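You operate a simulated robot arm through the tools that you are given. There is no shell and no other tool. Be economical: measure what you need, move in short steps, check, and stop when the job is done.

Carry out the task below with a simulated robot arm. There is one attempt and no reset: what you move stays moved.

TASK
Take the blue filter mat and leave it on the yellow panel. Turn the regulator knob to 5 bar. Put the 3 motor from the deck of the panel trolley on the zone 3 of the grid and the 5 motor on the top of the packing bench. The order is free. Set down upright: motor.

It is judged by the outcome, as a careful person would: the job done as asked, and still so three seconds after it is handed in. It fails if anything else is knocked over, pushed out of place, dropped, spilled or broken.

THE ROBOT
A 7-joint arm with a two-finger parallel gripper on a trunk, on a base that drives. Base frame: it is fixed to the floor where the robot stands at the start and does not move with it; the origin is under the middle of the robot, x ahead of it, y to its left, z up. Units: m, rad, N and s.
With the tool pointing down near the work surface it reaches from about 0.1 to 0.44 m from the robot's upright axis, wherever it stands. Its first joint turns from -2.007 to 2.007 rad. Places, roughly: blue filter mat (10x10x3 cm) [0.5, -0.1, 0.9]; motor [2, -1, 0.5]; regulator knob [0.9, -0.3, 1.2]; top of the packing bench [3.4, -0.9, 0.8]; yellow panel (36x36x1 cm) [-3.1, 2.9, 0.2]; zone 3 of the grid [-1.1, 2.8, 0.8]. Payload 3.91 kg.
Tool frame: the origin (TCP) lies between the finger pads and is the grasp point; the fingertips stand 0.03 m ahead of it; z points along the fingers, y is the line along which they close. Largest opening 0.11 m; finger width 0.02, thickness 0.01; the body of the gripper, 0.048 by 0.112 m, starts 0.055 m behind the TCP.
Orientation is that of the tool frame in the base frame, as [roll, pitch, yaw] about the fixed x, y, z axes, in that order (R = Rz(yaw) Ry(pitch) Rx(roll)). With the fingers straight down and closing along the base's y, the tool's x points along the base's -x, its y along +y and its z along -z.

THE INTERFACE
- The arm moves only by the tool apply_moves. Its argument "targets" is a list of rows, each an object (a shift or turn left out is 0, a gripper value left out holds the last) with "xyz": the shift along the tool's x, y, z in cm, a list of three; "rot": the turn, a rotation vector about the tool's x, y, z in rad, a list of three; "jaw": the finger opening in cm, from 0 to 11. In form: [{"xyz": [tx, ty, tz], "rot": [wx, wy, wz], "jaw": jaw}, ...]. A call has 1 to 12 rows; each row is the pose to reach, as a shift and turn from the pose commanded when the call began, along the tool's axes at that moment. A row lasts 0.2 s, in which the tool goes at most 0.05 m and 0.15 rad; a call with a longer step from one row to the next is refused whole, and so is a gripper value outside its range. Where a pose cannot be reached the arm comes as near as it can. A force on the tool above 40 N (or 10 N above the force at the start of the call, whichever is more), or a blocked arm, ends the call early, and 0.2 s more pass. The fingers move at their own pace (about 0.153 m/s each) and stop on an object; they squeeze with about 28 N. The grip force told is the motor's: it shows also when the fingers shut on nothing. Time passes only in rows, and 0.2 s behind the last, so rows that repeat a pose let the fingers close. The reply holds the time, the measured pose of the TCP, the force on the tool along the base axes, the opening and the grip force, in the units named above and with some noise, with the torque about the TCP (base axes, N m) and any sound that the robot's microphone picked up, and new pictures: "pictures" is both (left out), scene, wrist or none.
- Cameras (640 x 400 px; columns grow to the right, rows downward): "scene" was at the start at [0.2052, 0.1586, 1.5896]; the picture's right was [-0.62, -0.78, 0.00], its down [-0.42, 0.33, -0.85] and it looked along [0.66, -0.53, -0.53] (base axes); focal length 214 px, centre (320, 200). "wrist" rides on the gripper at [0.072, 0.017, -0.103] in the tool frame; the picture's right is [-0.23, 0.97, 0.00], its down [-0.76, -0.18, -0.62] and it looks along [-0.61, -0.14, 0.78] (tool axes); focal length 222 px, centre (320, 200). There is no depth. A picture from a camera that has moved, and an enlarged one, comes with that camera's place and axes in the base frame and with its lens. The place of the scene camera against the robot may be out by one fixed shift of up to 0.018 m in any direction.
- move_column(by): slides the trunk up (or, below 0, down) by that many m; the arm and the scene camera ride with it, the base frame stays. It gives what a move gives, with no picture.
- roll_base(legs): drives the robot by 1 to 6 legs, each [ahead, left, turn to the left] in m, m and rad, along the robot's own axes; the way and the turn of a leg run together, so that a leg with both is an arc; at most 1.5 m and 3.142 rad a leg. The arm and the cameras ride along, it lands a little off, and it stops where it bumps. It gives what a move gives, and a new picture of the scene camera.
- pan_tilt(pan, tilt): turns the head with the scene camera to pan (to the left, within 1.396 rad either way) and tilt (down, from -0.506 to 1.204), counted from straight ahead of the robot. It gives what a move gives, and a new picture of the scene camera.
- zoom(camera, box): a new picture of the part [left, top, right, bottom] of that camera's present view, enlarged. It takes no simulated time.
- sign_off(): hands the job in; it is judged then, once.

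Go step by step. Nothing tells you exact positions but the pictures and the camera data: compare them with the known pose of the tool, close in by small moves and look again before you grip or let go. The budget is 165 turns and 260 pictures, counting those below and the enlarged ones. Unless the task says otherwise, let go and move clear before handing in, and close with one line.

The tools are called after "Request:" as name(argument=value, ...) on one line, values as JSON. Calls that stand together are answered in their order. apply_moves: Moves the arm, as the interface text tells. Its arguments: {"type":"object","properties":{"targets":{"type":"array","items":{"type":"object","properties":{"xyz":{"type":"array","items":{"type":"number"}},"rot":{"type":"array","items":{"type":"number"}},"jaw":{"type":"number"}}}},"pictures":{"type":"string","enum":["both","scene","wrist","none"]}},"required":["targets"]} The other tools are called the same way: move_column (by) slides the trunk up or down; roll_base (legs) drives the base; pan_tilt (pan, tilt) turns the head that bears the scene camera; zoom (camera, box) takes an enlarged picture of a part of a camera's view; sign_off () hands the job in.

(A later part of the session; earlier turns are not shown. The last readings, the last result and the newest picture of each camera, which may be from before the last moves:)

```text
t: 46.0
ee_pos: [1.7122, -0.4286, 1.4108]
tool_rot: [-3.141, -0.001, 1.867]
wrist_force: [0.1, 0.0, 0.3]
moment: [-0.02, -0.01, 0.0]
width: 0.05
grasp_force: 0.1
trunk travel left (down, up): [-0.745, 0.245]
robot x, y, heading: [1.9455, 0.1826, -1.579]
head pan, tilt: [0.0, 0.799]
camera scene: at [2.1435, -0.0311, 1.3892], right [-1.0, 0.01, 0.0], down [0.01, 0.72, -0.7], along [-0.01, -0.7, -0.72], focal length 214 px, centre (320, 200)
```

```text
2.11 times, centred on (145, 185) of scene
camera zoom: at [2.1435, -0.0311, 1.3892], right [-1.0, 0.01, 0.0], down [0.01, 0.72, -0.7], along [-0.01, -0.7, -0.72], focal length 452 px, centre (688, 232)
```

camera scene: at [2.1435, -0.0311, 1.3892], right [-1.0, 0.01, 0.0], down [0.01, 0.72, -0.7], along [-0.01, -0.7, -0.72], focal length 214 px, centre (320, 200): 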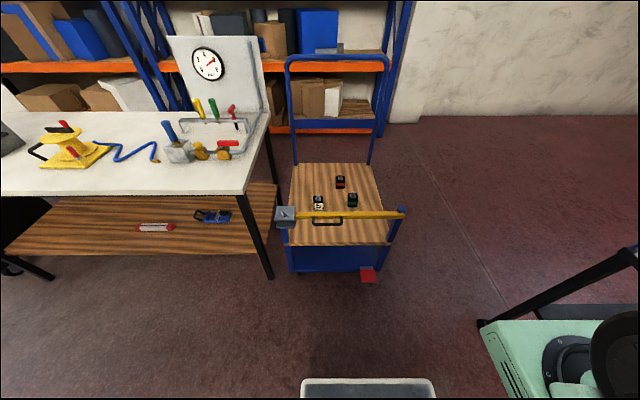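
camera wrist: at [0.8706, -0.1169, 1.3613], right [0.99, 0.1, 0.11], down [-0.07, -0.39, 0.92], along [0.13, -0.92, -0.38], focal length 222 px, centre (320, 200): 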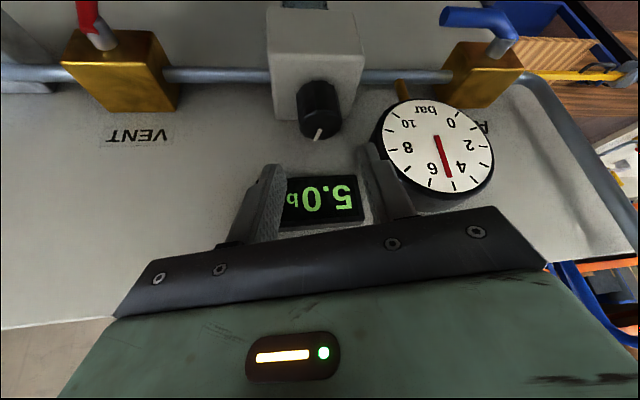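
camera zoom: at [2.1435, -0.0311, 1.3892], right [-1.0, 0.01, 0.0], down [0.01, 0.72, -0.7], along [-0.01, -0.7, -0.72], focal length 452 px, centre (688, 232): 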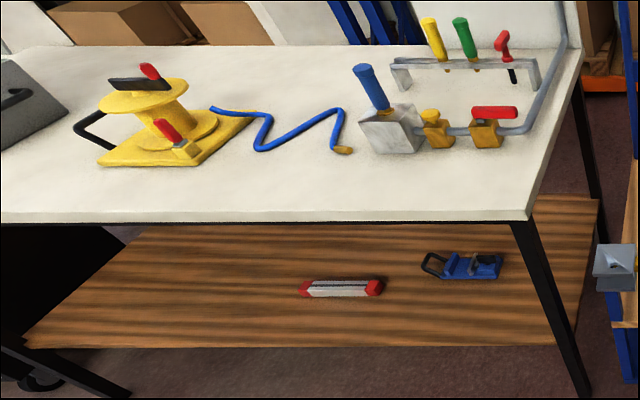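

Yellow is the 5 motor; red and green don't show their labels from here. I'll drive closer, keeping clear of the gate, and use the wrist camera to read the others.

Request:
roll_base(legs=[[0.38, 0.12, 0.006]])

Request:
move_column(by=-0.4)

Request:
apply_moves(targets=[{"rot": [0, 0, -0.15]}, {"rot": [0, 0, -0.3]}, {"rot": [0, 0, -0.45]}, {"rot": [0, 0, -0.6]}, {"rot": [0, 0, -0.75]}, {"rot": [0, 0, -0.9]}, {"rot": [0, 0, -0.9]}], pictures="both")

```text
t: 48.5
ee_pos: [1.8338, -0.8107, 1.41]
tool_rot: [3.141, 0.0, 1.869]
wrist_force: [0.6, -0.4, -0.3]
moment: [-0.02, -0.01, 0.0]
width: 0.05
grasp_force: 0.0
trunk travel left (down, up): [-0.745, 0.245]
robot x, y, heading: [2.0629, -0.1976, -1.58]
head pan, tilt: [0.0, 0.799]
camera scene: at [2.2633, -0.4115, 1.3892], right [-1.0, 0.0, 0.0], down [0.0, 0.72, -0.7], along [0.0, -0.7, -0.72], focal length 214 px, centre (320, 200)
```

scene: 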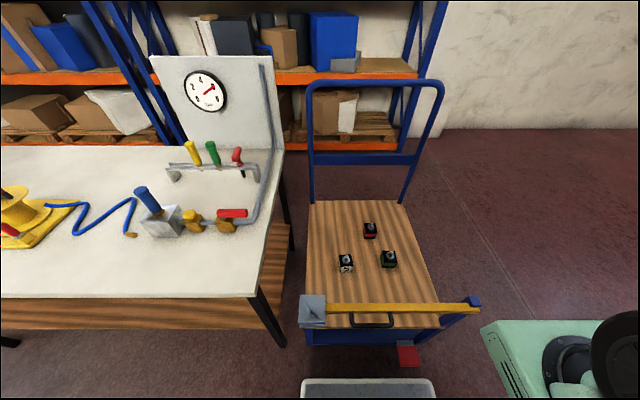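

```text
t: 52.3
ee_pos: [1.8349, -0.8108, 1.0122]
tool_rot: [-3.14, 0.002, 1.871]
wrist_force: [0.2, 0.1, -0.6]
moment: [0.02, -0.02, 0.01]
width: 0.0504
grasp_force: 0.0
trunk travel left (down, up): [-0.345, 0.645]
robot x, y, heading: [2.0664, -0.1971, -1.576]
head pan, tilt: [0.0, 0.799]
```

```text
t: 53.9
ee_pos: [1.8356, -0.8112, 1.0106]
tool_rot: [-3.141, 0.001, 2.77]
wrist_force: [0.0, -0.6, 0.0]
moment: [-0.02, -0.02, -0.01]
width: 0.0503
grasp_force: 0.0
trunk travel left (down, up): [-0.345, 0.645]
robot x, y, heading: [2.0649, -0.1942, -1.573]
head pan, tilt: [0.0, 0.799]
camera scene: at [2.2633, -0.4115, 0.9891], right [-1.0, 0.0, 0.0], down [0.0, 0.72, -0.7], along [0.0, -0.7, -0.72], focal length 214 px, centre (320, 200)
camera wrist: at [1.7745, -0.7692, 1.1149], right [0.56, 0.83, 0.0], down [0.65, -0.44, 0.62], along [0.51, -0.35, -0.78], focal length 222 px, centre (320, 200)
```

scene: 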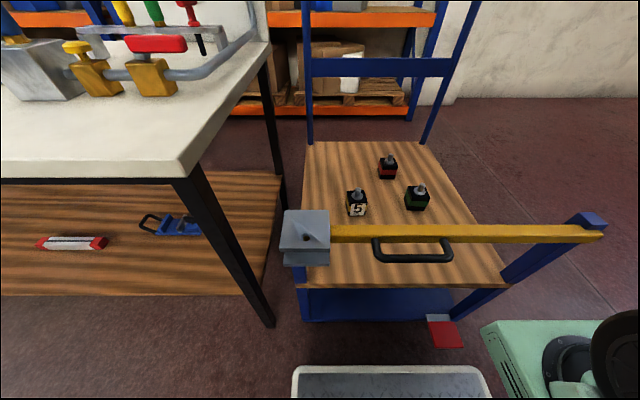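
wrist: 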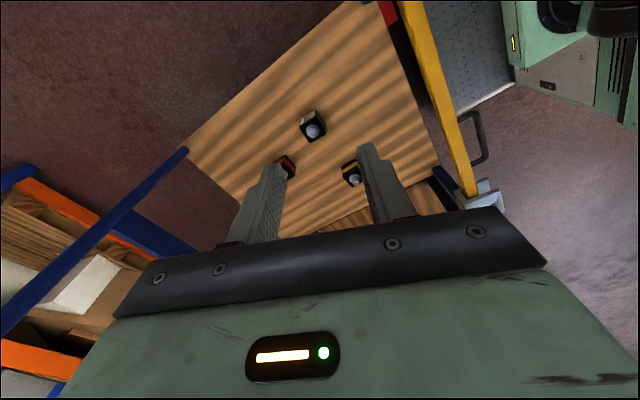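

Request:
zoom(camera="wrist", box=[250, 90, 390, 200])

Request:
zoom(camera="scene", box=[335, 145, 445, 225])

```text
3.64 times, centred on (320, 145) of wrist
camera zoom: at [1.7745, -0.7692, 1.1149], right [0.56, 0.83, 0.0], down [0.65, -0.44, 0.62], along [0.51, -0.35, -0.78], focal length 808 px, centre (320, 400)
```

zoom: 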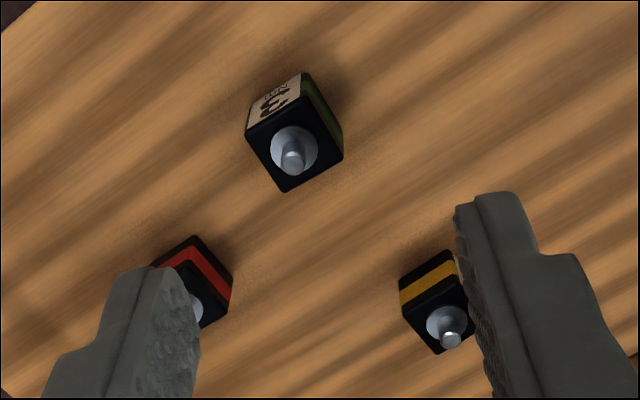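

```text
5.00 times, centred on (390, 185) of scene
camera zoom: at [2.2633, -0.4115, 0.9891], right [-1.0, 0.0, 0.0], down [0.0, 0.72, -0.7], along [0.0, -0.7, -0.72], focal length 1072 px, centre (-30, 275)
```

zoom: 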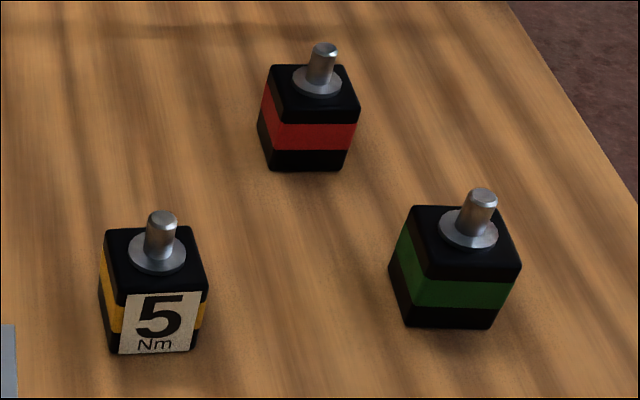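

Green is the 3 motor and yellow the 5 motor. I'll move above the yellow one, fingers closing along x.

Request:
apply_moves(targets=[{"xyz": [-4, 0.4, 0], "rot": [0, 0, 0.15], "jaw": 9}, {"xyz": [-8, 0.9, 0], "rot": [0, 0, 0.3]}, {"xyz": [-12, 1.3, 0], "rot": [0, 0, 0.45]}, {"xyz": [-16, 1.8, 0], "rot": [0, 0, 0.6]}, {"xyz": [-20, 2.2, 0], "rot": [0, 0, 0.75]}, {"xyz": [-24, 2.7, 0], "rot": [0, 0, 0.9]}, {"xyz": [-28, 3.2, 0], "rot": [0, 0, 1.05]}, {"xyz": [-32.3, 3.7, 0], "rot": [0, 0, 1.2]}, {"xyz": [-32.3, 3.7, 4], "rot": [0, 0, 1.2]}, {"xyz": [-32.3, 3.7, 8], "rot": [0, 0, 1.2]}, {"xyz": [-32.3, 3.7, 12], "rot": [0, 0, 1.2]}], pictures="both")

```text
t: 56.3
ee_pos: [2.1501, -0.8934, 0.8902]
tool_rot: [-3.141, -0.001, 1.568]
wrist_force: [-0.2, 0.1, 0.1]
moment: [0.03, 0.03, 0.01]
width: 0.0901
grasp_force: 0.0
trunk travel left (down, up): [-0.345, 0.645]
robot x, y, heading: [2.0712, -0.1969, -1.571]
head pan, tilt: [0.0, 0.799]
camera scene: at [2.2634, -0.4114, 0.9892], right [-1.0, 0.0, 0.0], down [0.0, 0.72, -0.7], along [0.0, -0.7, -0.72], focal length 214 px, centre (320, 200)
camera wrist: at [2.1677, -0.8218, 0.9952], right [0.97, -0.23, 0.0], down [-0.18, -0.76, 0.62], along [-0.14, -0.61, -0.78], focal length 222 px, centre (320, 200)
```

scene: 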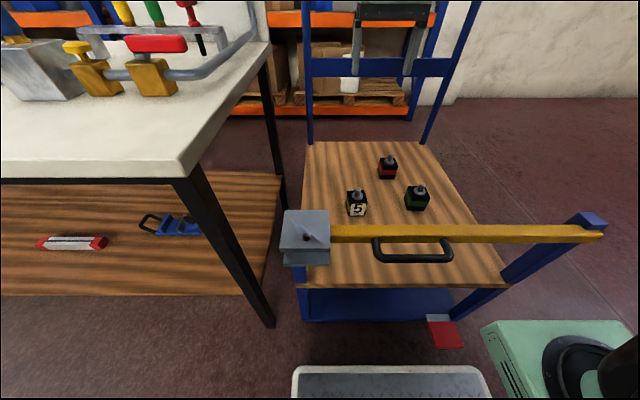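
wrist: 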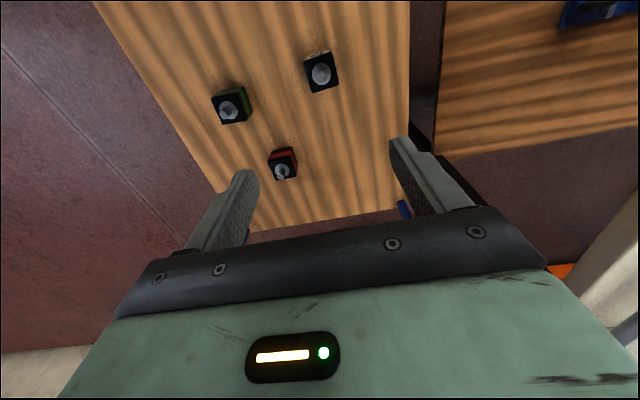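

Request:
apply_moves(targets=[{"xyz": [0, 0.3, 4]}, {"xyz": [0, 0.3, 8]}, {"xyz": [0, 0.3, 12]}, {"xyz": [0, 0.3, 16]}, {"xyz": [0, 0.3, 20]}, {"xyz": [0, 0.3, 24]}, {"xyz": [0, 0.3, 27]}, {"xyz": [0, 0.3, 30]}, {"xyz": [0, 0.3, 30]}], pictures="both")

```text
t: 58.3
ee_pos: [2.1526, -0.8937, 0.5892]
tool_rot: [3.141, 0.001, 1.57]
wrist_force: [1.0, 0.4, -0.1]
moment: [-0.02, -0.01, 0.03]
width: 0.09
grasp_force: 0.1
trunk travel left (down, up): [-0.345, 0.645]
robot x, y, heading: [2.0649, -0.1987, -1.574]
head pan, tilt: [0.0, 0.799]
camera scene: at [2.2633, -0.4115, 0.9891], right [-1.0, 0.0, 0.0], down [0.0, 0.72, -0.7], along [0.0, -0.7, -0.72], focal length 214 px, centre (320, 200)
camera wrist: at [2.17, -0.8218, 0.6945], right [0.97, -0.23, 0.0], down [-0.18, -0.76, 0.62], along [-0.14, -0.61, -0.78], focal length 222 px, centre (320, 200)
```

scene: 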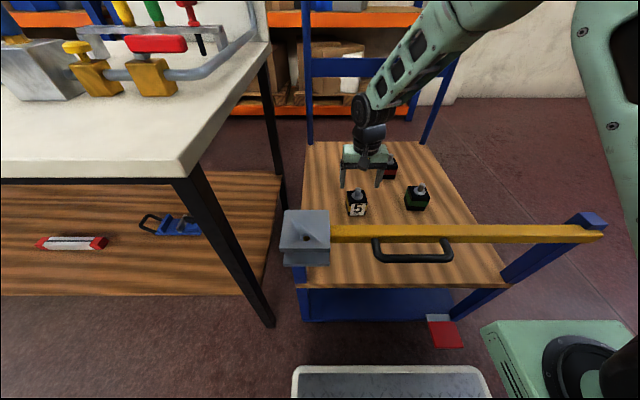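
wrist: 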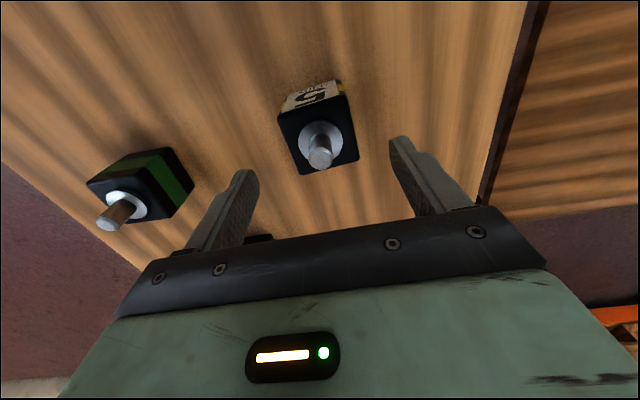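

Request:
apply_moves(targets=[{"xyz": [-0.3, 0.1, 3]}, {"xyz": [-0.3, 0.1, 6]}, {"xyz": [-0.3, 0.1, 8.7]}, {"xyz": [-0.3, 0.1, 8.7]}], pictures="both")

```text
t: 59.3
ee_pos: [2.1528, -0.8953, 0.5033]
tool_rot: [3.141, 0.0, 1.569]
wrist_force: [-0.2, 0.1, -0.3]
moment: [0.03, -0.01, 0.0]
width: 0.0902
grasp_force: 0.0
trunk travel left (down, up): [-0.345, 0.645]
robot x, y, heading: [2.0685, -0.1987, -1.57]
head pan, tilt: [0.0, 0.799]
camera scene: at [2.2633, -0.4115, 0.9891], right [-1.0, 0.0, 0.0], down [0.0, 0.72, -0.7], along [0.0, -0.7, -0.72], focal length 214 px, centre (320, 200)
camera wrist: at [2.1704, -0.8244, 0.6082], right [0.97, -0.23, 0.0], down [-0.18, -0.76, 0.62], along [-0.14, -0.61, -0.78], focal length 222 px, centre (320, 200)
```

scene: 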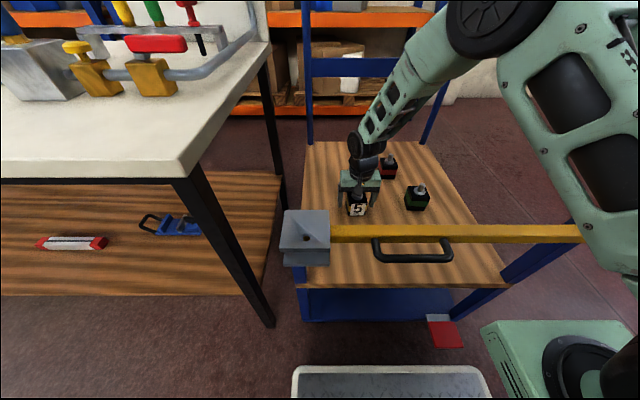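
wrist: 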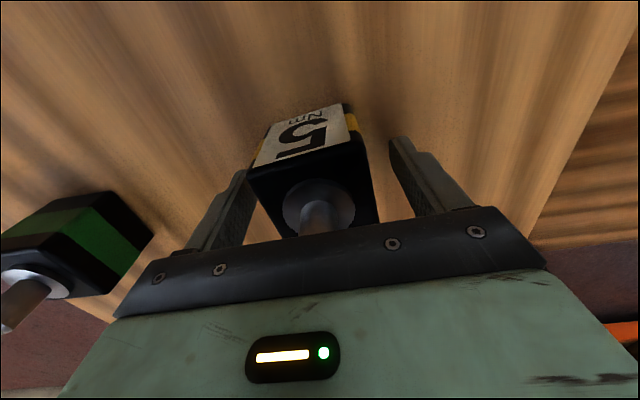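

Request:
apply_moves(targets=[{"xyz": [0, 0, 0.8]}, {"xyz": [0, 0, 0.8], "jaw": 7}, {"xyz": [0, 0, 0.8], "jaw": 5}, {"xyz": [0, 0, 0.8], "jaw": 4}, {"xyz": [0, 0, 0.8], "jaw": 4}], pictures="wrist")

```text
t: 60.4
ee_pos: [2.1532, -0.8966, 0.4982]
tool_rot: [-3.141, 0.005, 1.568]
wrist_force: [-0.6, 5.1, 18.8]
moment: [0.31, 0.23, 0.1]
width: 0.0585
grasp_force: 28.2
trunk travel left (down, up): [-0.345, 0.645]
robot x, y, heading: [2.0624, -0.1976, -1.576]
head pan, tilt: [0.0, 0.799]
stopped in row 5: the force on the tool passed its limit (the readings are from after the stop); the commanded pose is now the measured one
camera wrist: at [2.1706, -0.8251, 0.603], right [0.97, -0.23, 0.0], down [-0.18, -0.76, 0.63], along [-0.14, -0.61, -0.78], focal length 222 px, centre (320, 200)
```

wrist: 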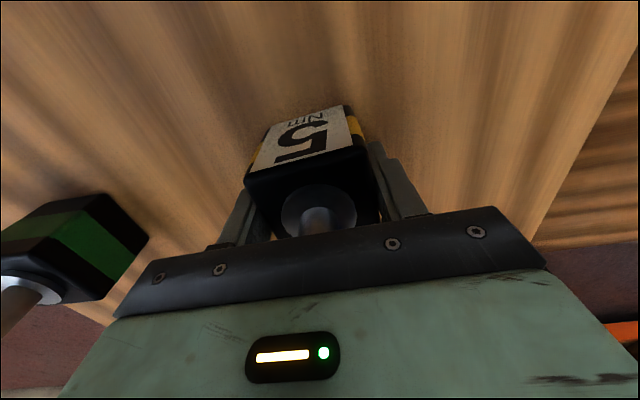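

Gripped. Lifting slowly and checking.

Request:
apply_moves(targets=[{"xyz": [0, 0, -1], "jaw": 4}, {"xyz": [0, 0, -3], "jaw": 4}, {"xyz": [0, 0, -6]}, {"xyz": [0, 0, -10]}, {"xyz": [0, 0, -14]}, {"xyz": [0, 0, -18]}, {"xyz": [0, 0, -22]}, {"xyz": [0, 0, -27]}, {"xyz": [0, 0, -32]}, {"xyz": [0, 0, -36]}, {"xyz": [0, 0, -40]}, {"xyz": [0, 0, -40]}], pictures="both")

```text
t: 63.0
ee_pos: [2.1526, -0.8962, 0.8978]
tool_rot: [3.141, 0.001, 1.568]
wrist_force: [0.5, 0.1, -5.2]
moment: [-0.02, 0.01, -0.01]
width: 0.057
grasp_force: 27.6
trunk travel left (down, up): [-0.345, 0.645]
robot x, y, heading: [2.0675, -0.1989, -1.571]
head pan, tilt: [0.0, 0.799]
camera scene: at [2.2632, -0.4116, 0.9891], right [-1.0, 0.0, 0.0], down [0.0, 0.72, -0.7], along [0.0, -0.7, -0.72], focal length 214 px, centre (320, 200)
camera wrist: at [2.1706, -0.8244, 1.0015], right [0.97, -0.23, 0.0], down [-0.18, -0.76, 0.62], along [-0.14, -0.61, -0.78], focal length 222 px, centre (320, 200)
```

scene: 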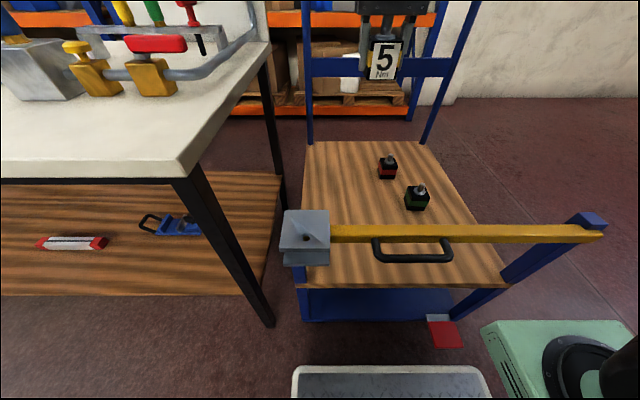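
wrist: 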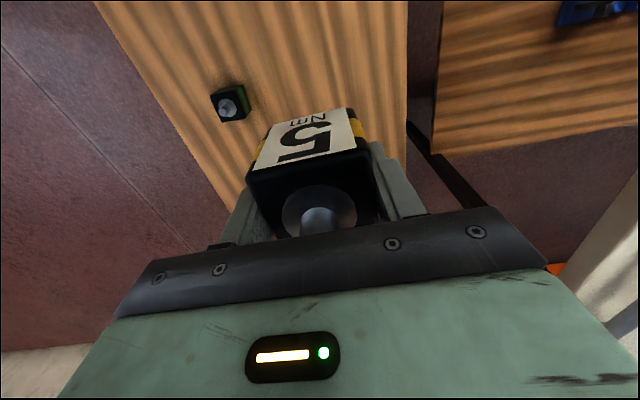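

Motor 5 is held (about 5 N). I'll raise the trunk, back off and drive left in front of the packing bench.

Request:
move_column(by=0.32)

Request:
roll_base(legs=[[-0.14, 0, 0], [0, 0.84, 0]])

```text
t: 66.1
ee_pos: [2.153, -0.8955, 1.2175]
tool_rot: [3.141, 0.002, 1.571]
wrist_force: [-0.7, 0.1, -4.6]
moment: [-0.02, -0.03, -0.01]
width: 0.0572
grasp_force: 28.1
trunk travel left (down, up): [-0.665, 0.325]
robot x, y, heading: [2.0632, -0.1979, -1.571]
head pan, tilt: [0.0, 0.799]
```

```text
t: 71.5
ee_pos: [2.9814, -0.7629, 1.2169]
tool_rot: [-3.141, 0.001, 1.564]
wrist_force: [-0.8, 0.0, -4.4]
moment: [-0.03, -0.01, 0.02]
width: 0.0571
grasp_force: 27.6
trunk travel left (down, up): [-0.665, 0.325]
robot x, y, heading: [2.8963, -0.0634, -1.575]
head pan, tilt: [0.0, 0.799]
camera scene: at [3.0925, -0.2777, 1.3091], right [-1.0, 0.01, 0.0], down [0.01, 0.72, -0.7], along [-0.01, -0.7, -0.72], focal length 214 px, centre (320, 200)
```

scene: 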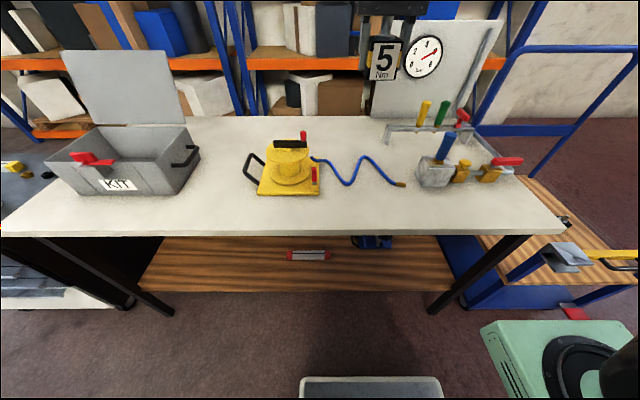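

Request:
apply_moves(targets=[{"xyz": [1.4, -3, 4]}, {"xyz": [2.8, -6, 8]}, {"xyz": [2.8, -6, 12]}, {"xyz": [2.8, -6, 16]}, {"xyz": [2.8, -6, 20]}, {"xyz": [2.8, -6, 24]}, {"xyz": [2.8, -6, 28]}, {"xyz": [2.8, -6, 28]}], pictures="both")

```text
refused: row 1 steps farther than a row can; nothing moved
```

Request:
apply_moves(targets=[{"xyz": [1.4, -3, 2]}, {"xyz": [2.8, -6, 5]}, {"xyz": [2.8, -6, 9]}, {"xyz": [2.8, -6, 13]}, {"xyz": [2.8, -6, 17]}, {"xyz": [2.8, -6, 21]}, {"xyz": [2.8, -6, 25]}, {"xyz": [2.8, -6, 29]}, {"xyz": [2.8, -6, 29]}], pictures="both")

```text
t: 73.5
ee_pos: [2.9196, -0.7343, 0.9257]
tool_rot: [3.141, 0.003, 1.565]
wrist_force: [0.1, 1.1, -5.2]
moment: [0.0, 0.0, 0.0]
width: 0.0567
grasp_force: 28.4
trunk travel left (down, up): [-0.665, 0.325]
robot x, y, heading: [2.8949, -0.0667, -1.58]
head pan, tilt: [0.0, 0.799]
camera scene: at [3.0924, -0.2776, 1.3091], right [-1.0, 0.01, 0.0], down [0.01, 0.72, -0.7], along [-0.01, -0.7, -0.72], focal length 214 px, centre (320, 200)
camera wrist: at [2.9377, -0.6621, 1.0304], right [0.97, -0.23, 0.0], down [-0.18, -0.76, 0.62], along [-0.15, -0.61, -0.78], focal length 222 px, centre (320, 200)
```

scene: 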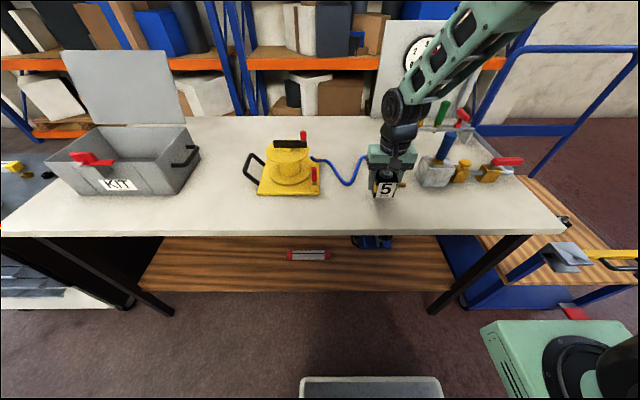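
wrist: 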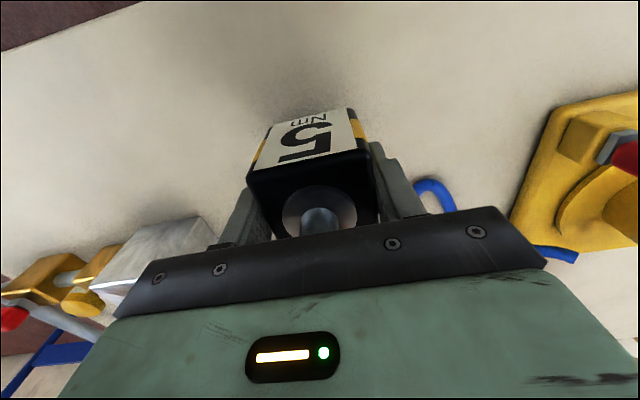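

Request:
apply_moves(targets=[{"xyz": [0, 0, 3]}, {"xyz": [0, 0, 6]}, {"xyz": [0, 0, 7.5]}, {"xyz": [0, 0, 7.5]}], pictures="wrist")

Request:
zoom(camera="scene", box=[340, 150, 430, 220])

```text
t: 74.0
ee_pos: [2.9211, -0.7349, 0.889]
tool_rot: [3.138, 0.007, 1.565]
wrist_force: [0.7, 1.9, 16.4]
moment: [0.64, 0.29, 0.02]
width: 0.057
grasp_force: 28.0
trunk travel left (down, up): [-0.665, 0.325]
robot x, y, heading: [2.8941, -0.0658, -1.577]
head pan, tilt: [0.0, 0.799]
stopped in row 2: the force on the tool passed its limit (the readings are from after the stop); the commanded pose is now the measured one
camera wrist: at [2.9377, -0.6628, 0.9928], right [0.97, -0.23, 0.0], down [-0.18, -0.76, 0.63], along [-0.14, -0.61, -0.78], focal length 222 px, centre (320, 200)
```

wrist: 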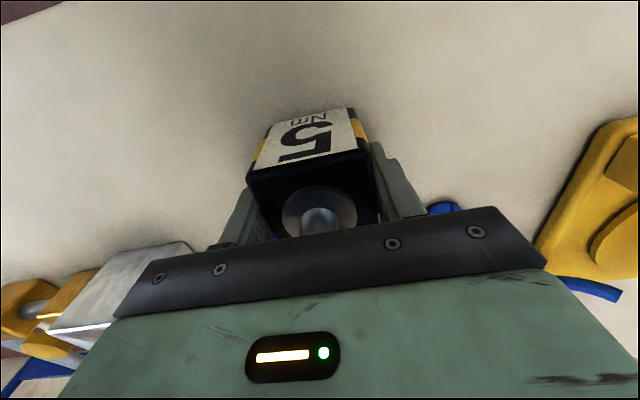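

```text
5.71 times, centred on (385, 185) of scene
camera zoom: at [3.0924, -0.2768, 1.3096], right [-1.0, 0.01, 0.0], down [0.01, 0.72, -0.7], along [-0.01, -0.7, -0.72], focal length 1226 px, centre (-51, 286)
```

zoom: 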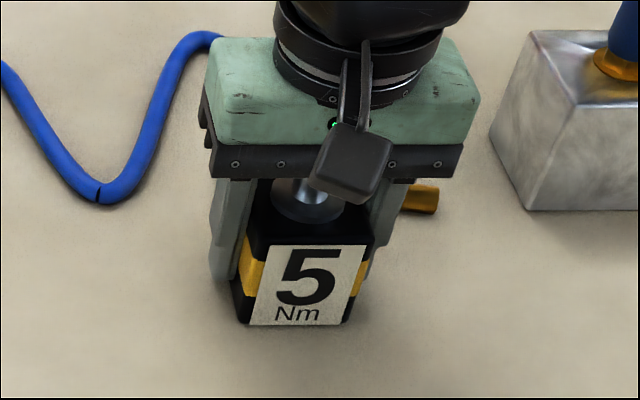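

Contact with the bench: the motor stands on it. I'll open and rise.

Request:
apply_moves(targets=[{"jaw": 6.2}, {"jaw": 7}, {"jaw": 8.5}, {"jaw": 8.5}, {"xyz": [0, 0, -3], "jaw": 8.5}, {"xyz": [0, 0, -7]}, {"xyz": [0, 0, -11]}, {"xyz": [0, 0, -15]}, {"xyz": [0, 0, -19]}, {"xyz": [0, 0, -23]}, {"xyz": [0, 0, -27]}], pictures="both")

```text
t: 76.4
ee_pos: [2.9199, -0.7335, 1.1576]
tool_rot: [-3.141, 0.004, 1.564]
wrist_force: [0.1, -1.1, 0.2]
moment: [0.02, 0.01, -0.02]
width: 0.0849
grasp_force: 0.0
trunk travel left (down, up): [-0.665, 0.325]
robot x, y, heading: [2.8966, -0.0631, -1.58]
head pan, tilt: [0.0, 0.799]
camera scene: at [3.0925, -0.2778, 1.309], right [-1.0, 0.01, 0.0], down [0.01, 0.72, -0.7], along [-0.01, -0.7, -0.72], focal length 214 px, centre (320, 200)
camera wrist: at [2.9371, -0.6618, 1.2606], right [0.97, -0.23, 0.0], down [-0.18, -0.76, 0.63], along [-0.15, -0.61, -0.78], focal length 222 px, centre (320, 200)
```

scene: 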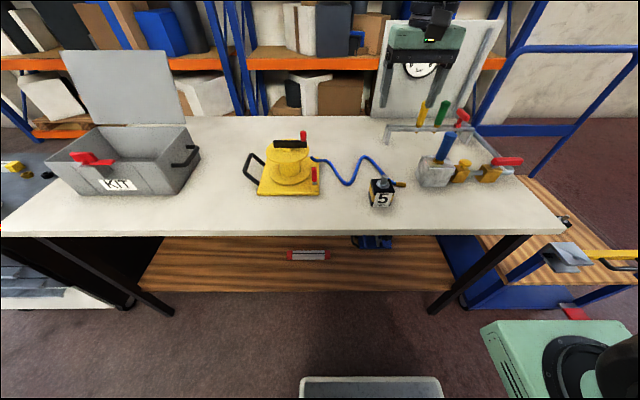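
wrist: 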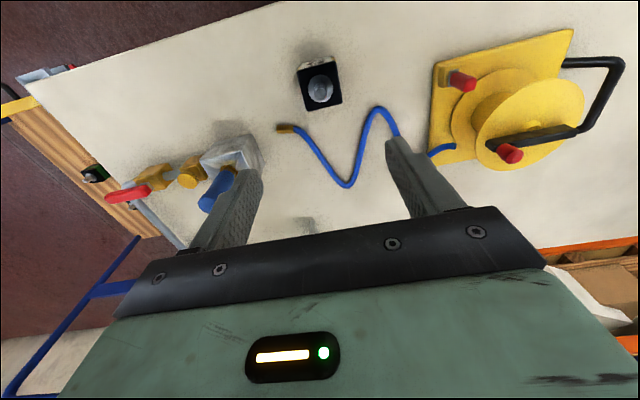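

Motor 5 stands upright on the packing bench. Back to the trolley for motor 3.

Request:
move_column(by=0.1)

Request:
roll_base(legs=[[0, -0.96, 0.0], [0.14, 0, 0.005]])

Request:
move_column(by=-0.42)

Request:
apply_moves(targets=[{"jaw": 9}], pictures="both")

```text
t: 77.7
ee_pos: [2.9211, -0.734, 1.2572]
tool_rot: [3.141, 0.005, 1.564]
wrist_force: [0.4, -0.2, 0.4]
moment: [0.0, 0.02, -0.01]
width: 0.085
grasp_force: 0.1
trunk travel left (down, up): [-0.765, 0.225]
robot x, y, heading: [2.898, -0.0626, -1.574]
head pan, tilt: [0.0, 0.799]
```

```text
t: 83.7
ee_pos: [1.9648, -0.8699, 1.2557]
tool_rot: [3.139, 0.003, 1.578]
wrist_force: [-0.6, -1.0, 0.3]
moment: [0.02, 0.0, 0.01]
width: 0.085
grasp_force: 0.0
trunk travel left (down, up): [-0.765, 0.225]
robot x, y, heading: [1.9335, -0.2002, -1.565]
head pan, tilt: [0.0, 0.799]
camera scene: at [2.1333, -0.4106, 1.4092], right [-1.0, 0.0, 0.0], down [0.0, 0.72, -0.7], along [0.0, -0.7, -0.72], focal length 214 px, centre (320, 200)
```

scene: 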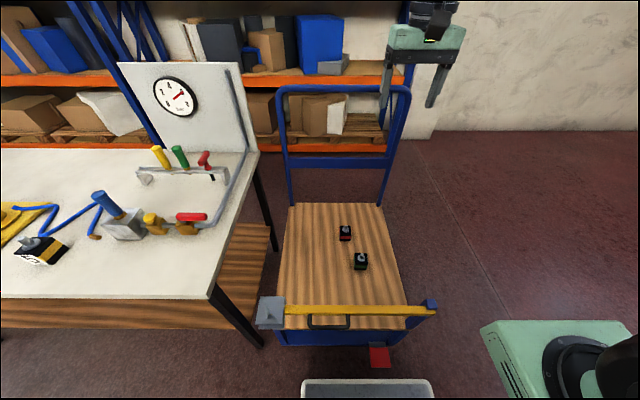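

```text
refused: -0.42 is not a number from -0.4 to 0.4
```

```text
t: 84.1
ee_pos: [1.9655, -0.8694, 1.2555]
tool_rot: [-3.14, 0.006, 1.576]
wrist_force: [-0.3, 0.8, 0.0]
moment: [0.01, 0.0, 0.0]
width: 0.0899
grasp_force: 0.2
trunk travel left (down, up): [-0.765, 0.225]
robot x, y, heading: [1.932, -0.1991, -1.567]
head pan, tilt: [0.0, 0.799]
camera scene: at [2.1333, -0.4107, 1.4091], right [-1.0, 0.0, 0.0], down [0.0, 0.72, -0.7], along [0.0, -0.7, -0.72], focal length 214 px, centre (320, 200)
camera wrist: at [1.9825, -0.7967, 1.3604], right [0.97, -0.22, 0.0], down [-0.17, -0.76, 0.63], along [-0.14, -0.61, -0.78], focal length 222 px, centre (320, 200)
```

scene: 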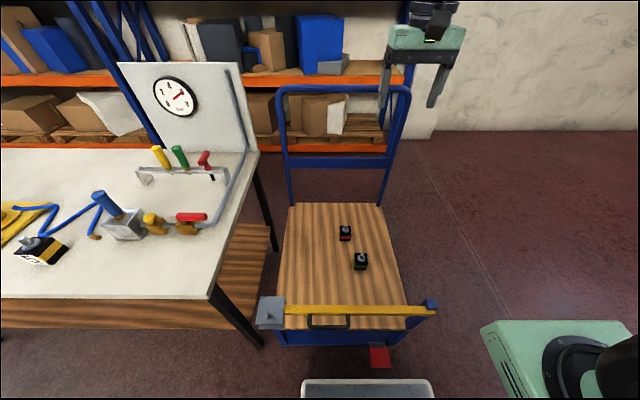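
wrist: 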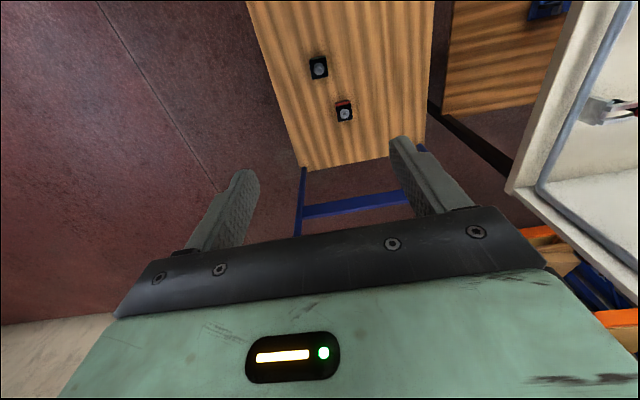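

Request:
zoom(camera="scene", box=[0, 200, 120, 290])

Request:
zoom(camera="wrist", box=[270, 30, 390, 130])

Request:
move_column(by=-0.3)

```text
4.44 times, centred on (60, 245) of scene
camera zoom: at [2.1333, -0.4107, 1.4091], right [-1.0, 0.0, 0.0], down [0.0, 0.72, -0.7], along [0.0, -0.7, -0.72], focal length 953 px, centre (1476, 0)
```

zoom: 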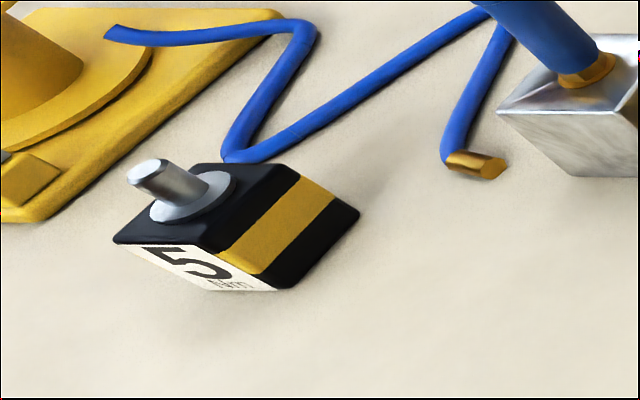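

```text
4.00 times, centred on (330, 80) of wrist
camera zoom: at [1.9825, -0.7967, 1.3604], right [0.97, -0.22, 0.0], down [-0.17, -0.76, 0.63], along [-0.14, -0.61, -0.78], focal length 888 px, centre (280, 680)
```

zoom: 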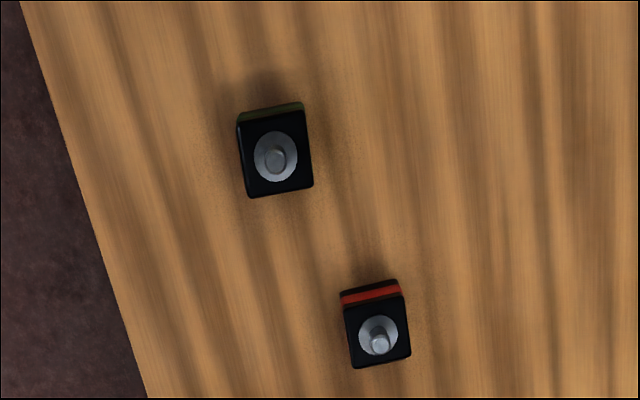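

```text
t: 87.1
ee_pos: [1.9654, -0.8688, 0.9572]
tool_rot: [-3.141, 0.005, 1.577]
wrist_force: [0.0, -0.3, 0.1]
moment: [0.02, 0.04, 0.01]
width: 0.0899
grasp_force: 0.1
trunk travel left (down, up): [-0.465, 0.525]
robot x, y, heading: [1.9341, -0.2025, -1.563]
head pan, tilt: [0.0, 0.799]
```

Request:
apply_moves(targets=[{"xyz": [-2.3, -0.8, 3]}, {"xyz": [-4.5, -1.6, 6]}, {"xyz": [-4.5, -1.6, 10]}, {"xyz": [-4.5, -1.6, 14]}, {"xyz": [-4.5, -1.6, 18]}, {"xyz": [-4.5, -1.6, 22]}, {"xyz": [-4.5, -1.6, 26]}, {"xyz": [-4.5, -1.6, 30]}, {"xyz": [-4.5, -1.6, 34]}, {"xyz": [-4.5, -1.6, 36]}, {"xyz": [-4.5, -1.6, 36]}], pictures="both")

```text
t: 89.5
ee_pos: [1.951, -0.9159, 0.5964]
tool_rot: [-3.141, 0.005, 1.576]
wrist_force: [-0.1, 0.5, 0.8]
moment: [0.03, -0.02, 0.01]
width: 0.0903
grasp_force: 0.1
trunk travel left (down, up): [-0.465, 0.525]
robot x, y, heading: [1.9369, -0.1968, -1.568]
head pan, tilt: [0.0, 0.799]
camera scene: at [2.1333, -0.4107, 1.1091], right [-1.0, 0.0, 0.0], down [0.0, 0.72, -0.7], along [0.0, -0.7, -0.72], focal length 214 px, centre (320, 200)
camera wrist: at [1.9676, -0.8441, 0.7003], right [0.98, -0.22, 0.0], down [-0.17, -0.76, 0.63], along [-0.14, -0.61, -0.78], focal length 222 px, centre (320, 200)
```

scene: 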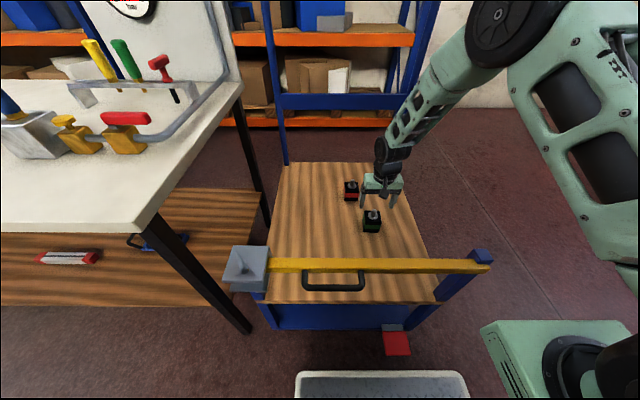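
wrist: 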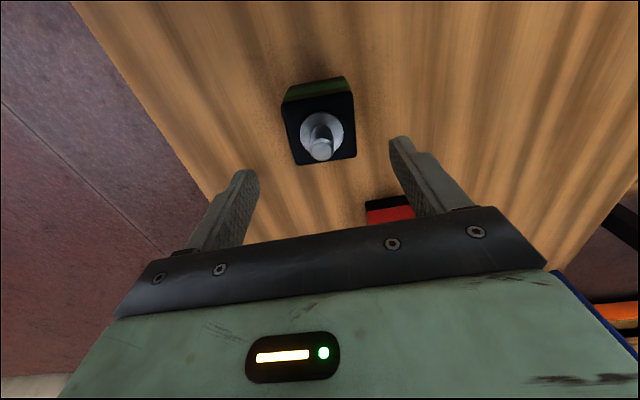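

Request:
apply_moves(targets=[{"xyz": [0, 0, 4], "jaw": 8.5}, {"xyz": [0, 0, 7]}, {"xyz": [0, 0, 9.4]}, {"xyz": [0, 0, 9.4]}, {"xyz": [0, 0, 9.4], "jaw": 7}, {"xyz": [0, 0, 9.4], "jaw": 5}, {"xyz": [0, 0, 9.4], "jaw": 4}, {"xyz": [0, 0, 9.4], "jaw": 4}], pictures="wrist")

```text
t: 91.3
ee_pos: [1.9504, -0.9186, 0.5028]
tool_rot: [3.141, 0.006, 1.576]
wrist_force: [1.5, 0.5, 0.8]
moment: [-0.15, 0.04, 0.02]
width: 0.0574
grasp_force: 27.6
trunk travel left (down, up): [-0.465, 0.525]
robot x, y, heading: [1.9352, -0.1981, -1.571]
head pan, tilt: [0.0, 0.799]
camera wrist: at [1.9667, -0.8451, 0.6071], right [0.98, -0.22, 0.0], down [-0.17, -0.76, 0.63], along [-0.14, -0.61, -0.78], focal length 222 px, centre (320, 200)
```

wrist: 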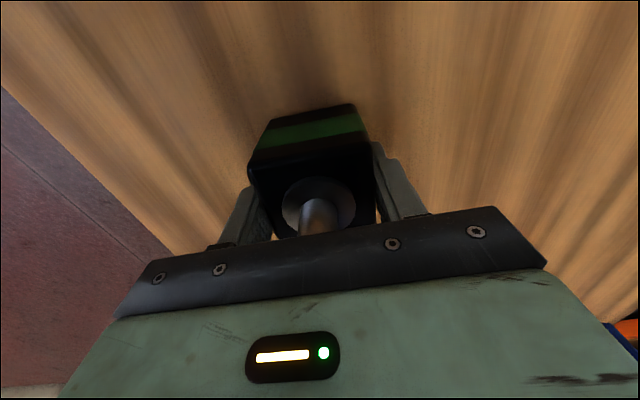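

Motor 3 gripped; lift straight up, raise the trunk.

Request:
apply_moves(targets=[{"xyz": [0, 0, -1]}, {"xyz": [0, 0, -3]}, {"xyz": [0, 0, -6]}, {"xyz": [0, 0, -10]}, {"xyz": [0, 0, -14]}, {"xyz": [0, 0, -18]}, {"xyz": [0, 0, -22]}, {"xyz": [0, 0, -26]}, {"xyz": [0, 0, -30]}, {"xyz": [0, 0, -34]}, {"xyz": [0, 0, -38]}, {"xyz": [0, 0, -38]}], pictures="wrist")

Request:
move_column(by=0.35)

Request:
roll_base(legs=[[-0.35, 0, 0]])

```text
t: 93.9
ee_pos: [1.9513, -0.9154, 0.8825]
tool_rot: [-3.141, 0.007, 1.575]
wrist_force: [-0.1, 0.1, -5.4]
moment: [0.03, 0.01, -0.01]
width: 0.0571
grasp_force: 27.7
trunk travel left (down, up): [-0.465, 0.525]
robot x, y, heading: [1.9385, -0.2003, -1.564]
head pan, tilt: [0.0, 0.799]
camera wrist: at [1.9669, -0.8424, 0.9864], right [0.98, -0.22, 0.0], down [-0.17, -0.76, 0.63], along [-0.14, -0.61, -0.78], focal length 222 px, centre (320, 200)
```

wrist: 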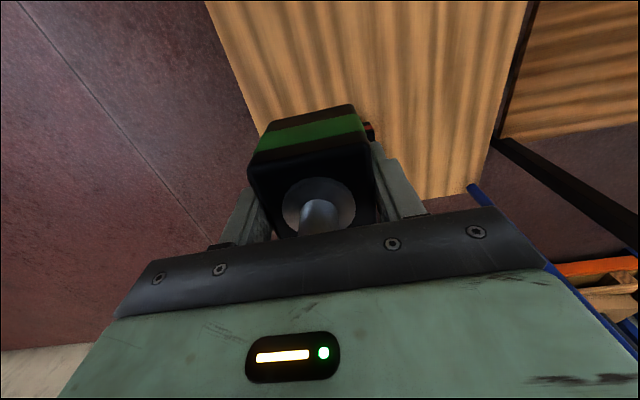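

```text
t: 97.3
ee_pos: [1.9497, -0.9164, 1.2329]
tool_rot: [-3.14, 0.006, 1.575]
wrist_force: [0.7, 0.2, -4.7]
moment: [-0.01, -0.01, 0.0]
width: 0.057
grasp_force: 27.7
trunk travel left (down, up): [-0.815, 0.175]
robot x, y, heading: [1.9347, -0.1991, -1.569]
head pan, tilt: [0.0, 0.799]
```

```text
t: 99.6
ee_pos: [1.9499, -0.5679, 1.2322]
tool_rot: [3.141, 0.006, 1.577]
wrist_force: [0.2, -0.2, -5.2]
moment: [-0.08, 0.01, -0.02]
width: 0.0569
grasp_force: 28.5
trunk travel left (down, up): [-0.815, 0.175]
robot x, y, heading: [1.9329, 0.1502, -1.563]
head pan, tilt: [0.0, 0.799]
camera scene: at [2.1319, -0.0634, 1.4591], right [-1.0, -0.01, 0.0], down [0.0, 0.72, -0.7], along [0.0, -0.7, -0.72], focal length 214 px, centre (320, 200)
```

scene: 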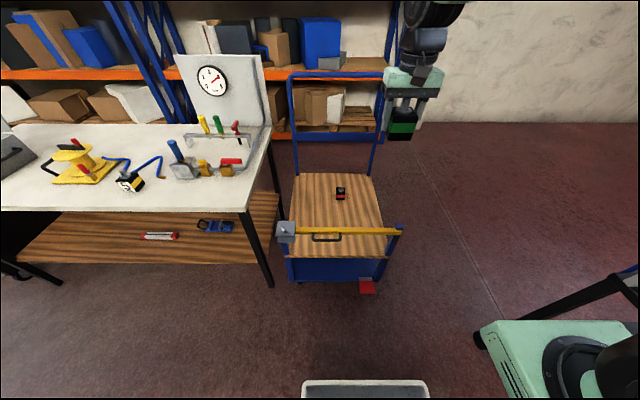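

Motor 3 is secure. I'll back away, turn around to face -x, and look along the way to the grid.

Request:
roll_base(legs=[[-0.38, 0, 0], [0, 0, -1.57]])

Request:
pan_tilt(pan=-0.3, tilt=0.3)

```text
t: 105.8
ee_pos: [1.2143, 0.5179, 1.2317]
tool_rot: [-3.141, 0.004, 0.001]
wrist_force: [0.1, 0.3, -4.5]
moment: [0.03, 0.01, 0.0]
width: 0.0572
grasp_force: 28.0
trunk travel left (down, up): [-0.815, 0.175]
robot x, y, heading: [1.9307, 0.5365, -3.142]
head pan, tilt: [0.0, 0.799]
camera scene: at [1.701, 0.3351, 1.4591], right [0.0, 1.0, 0.0], down [0.72, 0.0, -0.7], along [-0.7, 0.0, -0.72], focal length 214 px, centre (320, 200)
```

scene: 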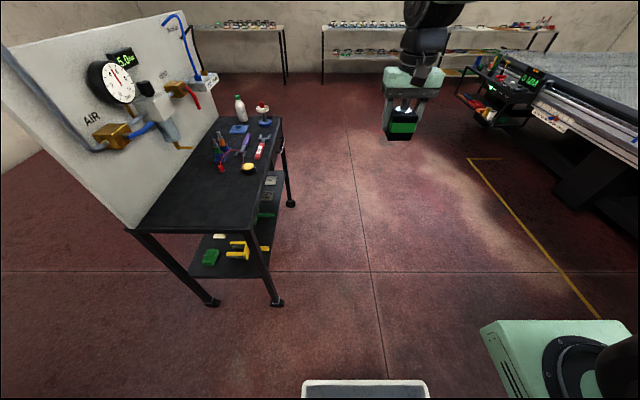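

```text
t: 106.7
ee_pos: [1.2134, 0.5173, 1.2316]
tool_rot: [-3.141, 0.004, 0.0]
wrist_force: [0.1, -0.1, -4.7]
moment: [-0.03, 0.03, 0.04]
width: 0.0568
grasp_force: 28.4
trunk travel left (down, up): [-0.815, 0.175]
robot x, y, heading: [1.9308, 0.5318, -3.146]
head pan, tilt: [-0.3, 0.3]
camera scene: at [1.6924, 0.3627, 1.5034], right [0.29, 0.96, 0.0], down [0.28, -0.09, -0.95], along [-0.91, 0.28, -0.3], focal length 214 px, centre (320, 200)
```

scene: 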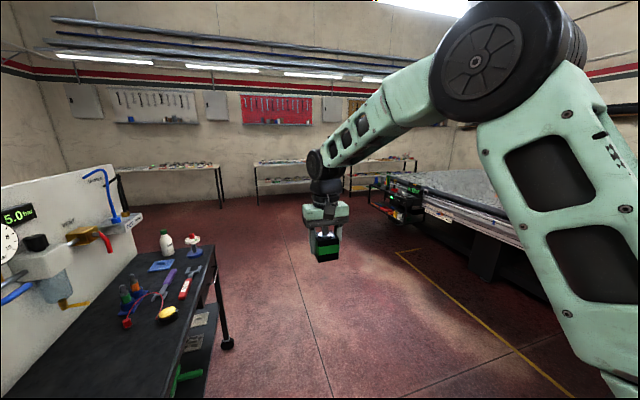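

Request:
roll_base(legs=[[1.5, 0, 0], [1.5, 0, 0], [0.5, -0.3, 0]])

Request:
pan_tilt(pan=-1.3, tilt=0.5)

```text
t: 124.2
ee_pos: [-2.2989, 0.854, 1.2328]
tool_rot: [3.14, 0.004, -0.003]
wrist_force: [0.1, 0.3, -3.4]
moment: [0.0, -0.02, 0.0]
width: 0.0569
grasp_force: 28.3
trunk travel left (down, up): [-0.815, 0.175]
robot x, y, heading: [-1.5811, 0.8627, 3.134]
head pan, tilt: [-0.3, 0.3]
camera scene: at [-1.8212, 0.6961, 1.5035], right [0.3, 0.95, 0.0], down [0.28, -0.09, -0.96], along [-0.91, 0.29, -0.3], focal length 214 px, centre (320, 200)
```

scene: 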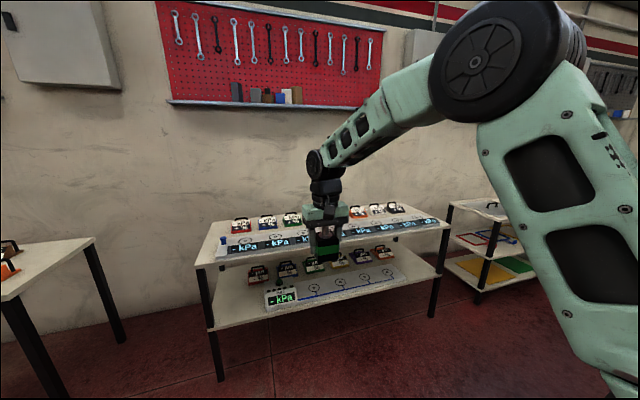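

```text
t: 125.5
ee_pos: [-2.2993, 0.8547, 1.2325]
tool_rot: [3.14, 0.006, -0.003]
wrist_force: [-0.5, 0.4, -4.3]
moment: [-0.01, 0.0, -0.02]
width: 0.0569
grasp_force: 28.0
trunk travel left (down, up): [-0.815, 0.175]
robot x, y, heading: [-1.5813, 0.8636, 3.14]
head pan, tilt: [-1.3, 0.499]
camera scene: at [-1.7562, 0.7559, 1.4851], right [0.96, 0.26, 0.0], down [0.13, -0.46, -0.88], along [-0.23, 0.85, -0.48], focal length 214 px, centre (320, 200)
```

scene: 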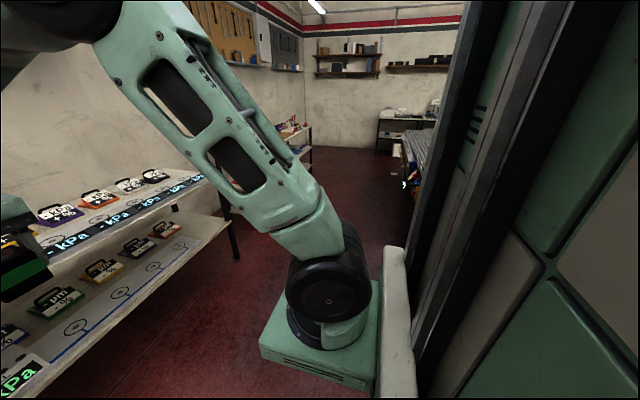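

Request:
roll_base(legs=[[0, 0, -1.57]])

Request:
pan_tilt(pan=0.0, tilt=0.5)

Request:
zoom(camera="scene", box=[260, 120, 520, 300])

```text
t: 129.7
ee_pos: [-1.5964, 1.5809, 1.2314]
tool_rot: [-3.141, 0.004, -1.569]
wrist_force: [-0.4, -0.6, -5.2]
moment: [0.03, -0.01, 0.02]
width: 0.057
grasp_force: 28.0
trunk travel left (down, up): [-0.815, 0.175]
robot x, y, heading: [-1.5776, 0.865, 1.576]
head pan, tilt: [-1.3, 0.499]
camera scene: at [-1.7066, 1.0388, 1.4851], right [0.27, -0.96, 0.0], down [-0.46, -0.13, -0.88], along [0.85, 0.24, -0.48], focal length 214 px, centre (320, 200)
```

scene: 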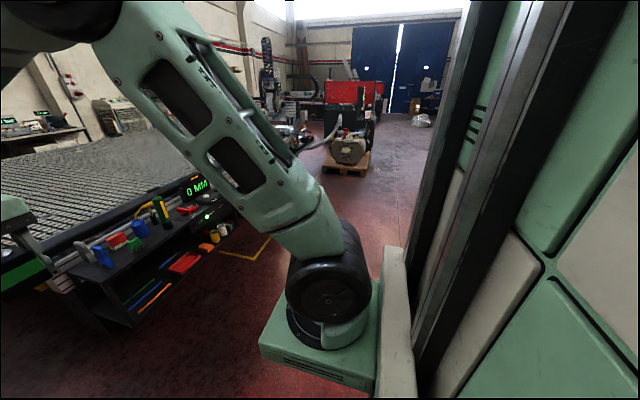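

```text
t: 131.1
ee_pos: [-1.5965, 1.5795, 1.2323]
tool_rot: [3.141, 0.006, -1.567]
wrist_force: [0.4, -0.3, -4.5]
moment: [0.01, 0.03, 0.0]
width: 0.0569
grasp_force: 27.9
trunk travel left (down, up): [-0.815, 0.175]
robot x, y, heading: [-1.5807, 0.8624, 1.573]
head pan, tilt: [0.0, 0.499]
camera scene: at [-1.7943, 1.1053, 1.4851], right [1.0, 0.0, 0.0], down [0.0, -0.48, -0.88], along [0.0, 0.88, -0.48], focal length 214 px, centre (320, 200)
```

scene: 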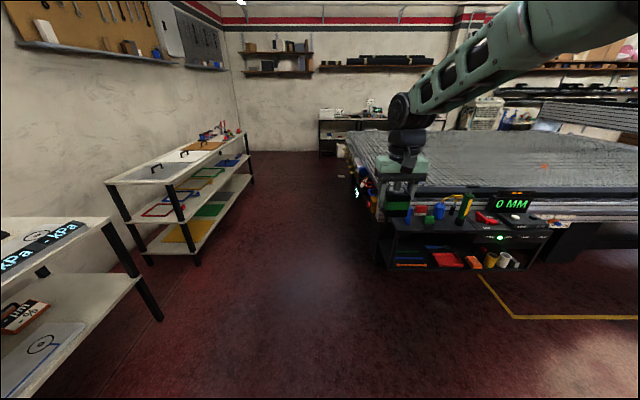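

```text
2.22 times, centred on (390, 210) of scene
camera zoom: at [-1.7943, 1.1053, 1.4851], right [1.0, 0.0, 0.0], down [0.0, -0.48, -0.88], along [0.0, 0.88, -0.48], focal length 477 px, centre (164, 178)
```

zoom: 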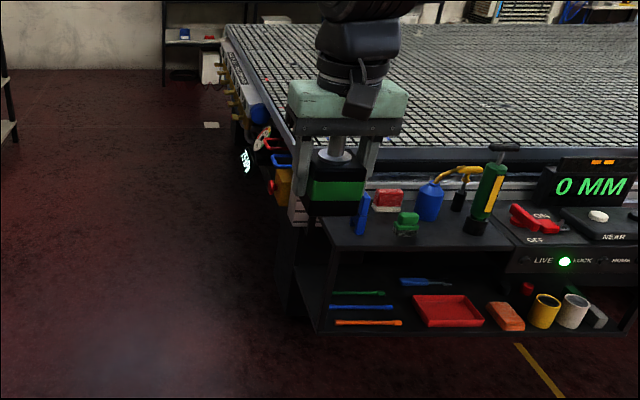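

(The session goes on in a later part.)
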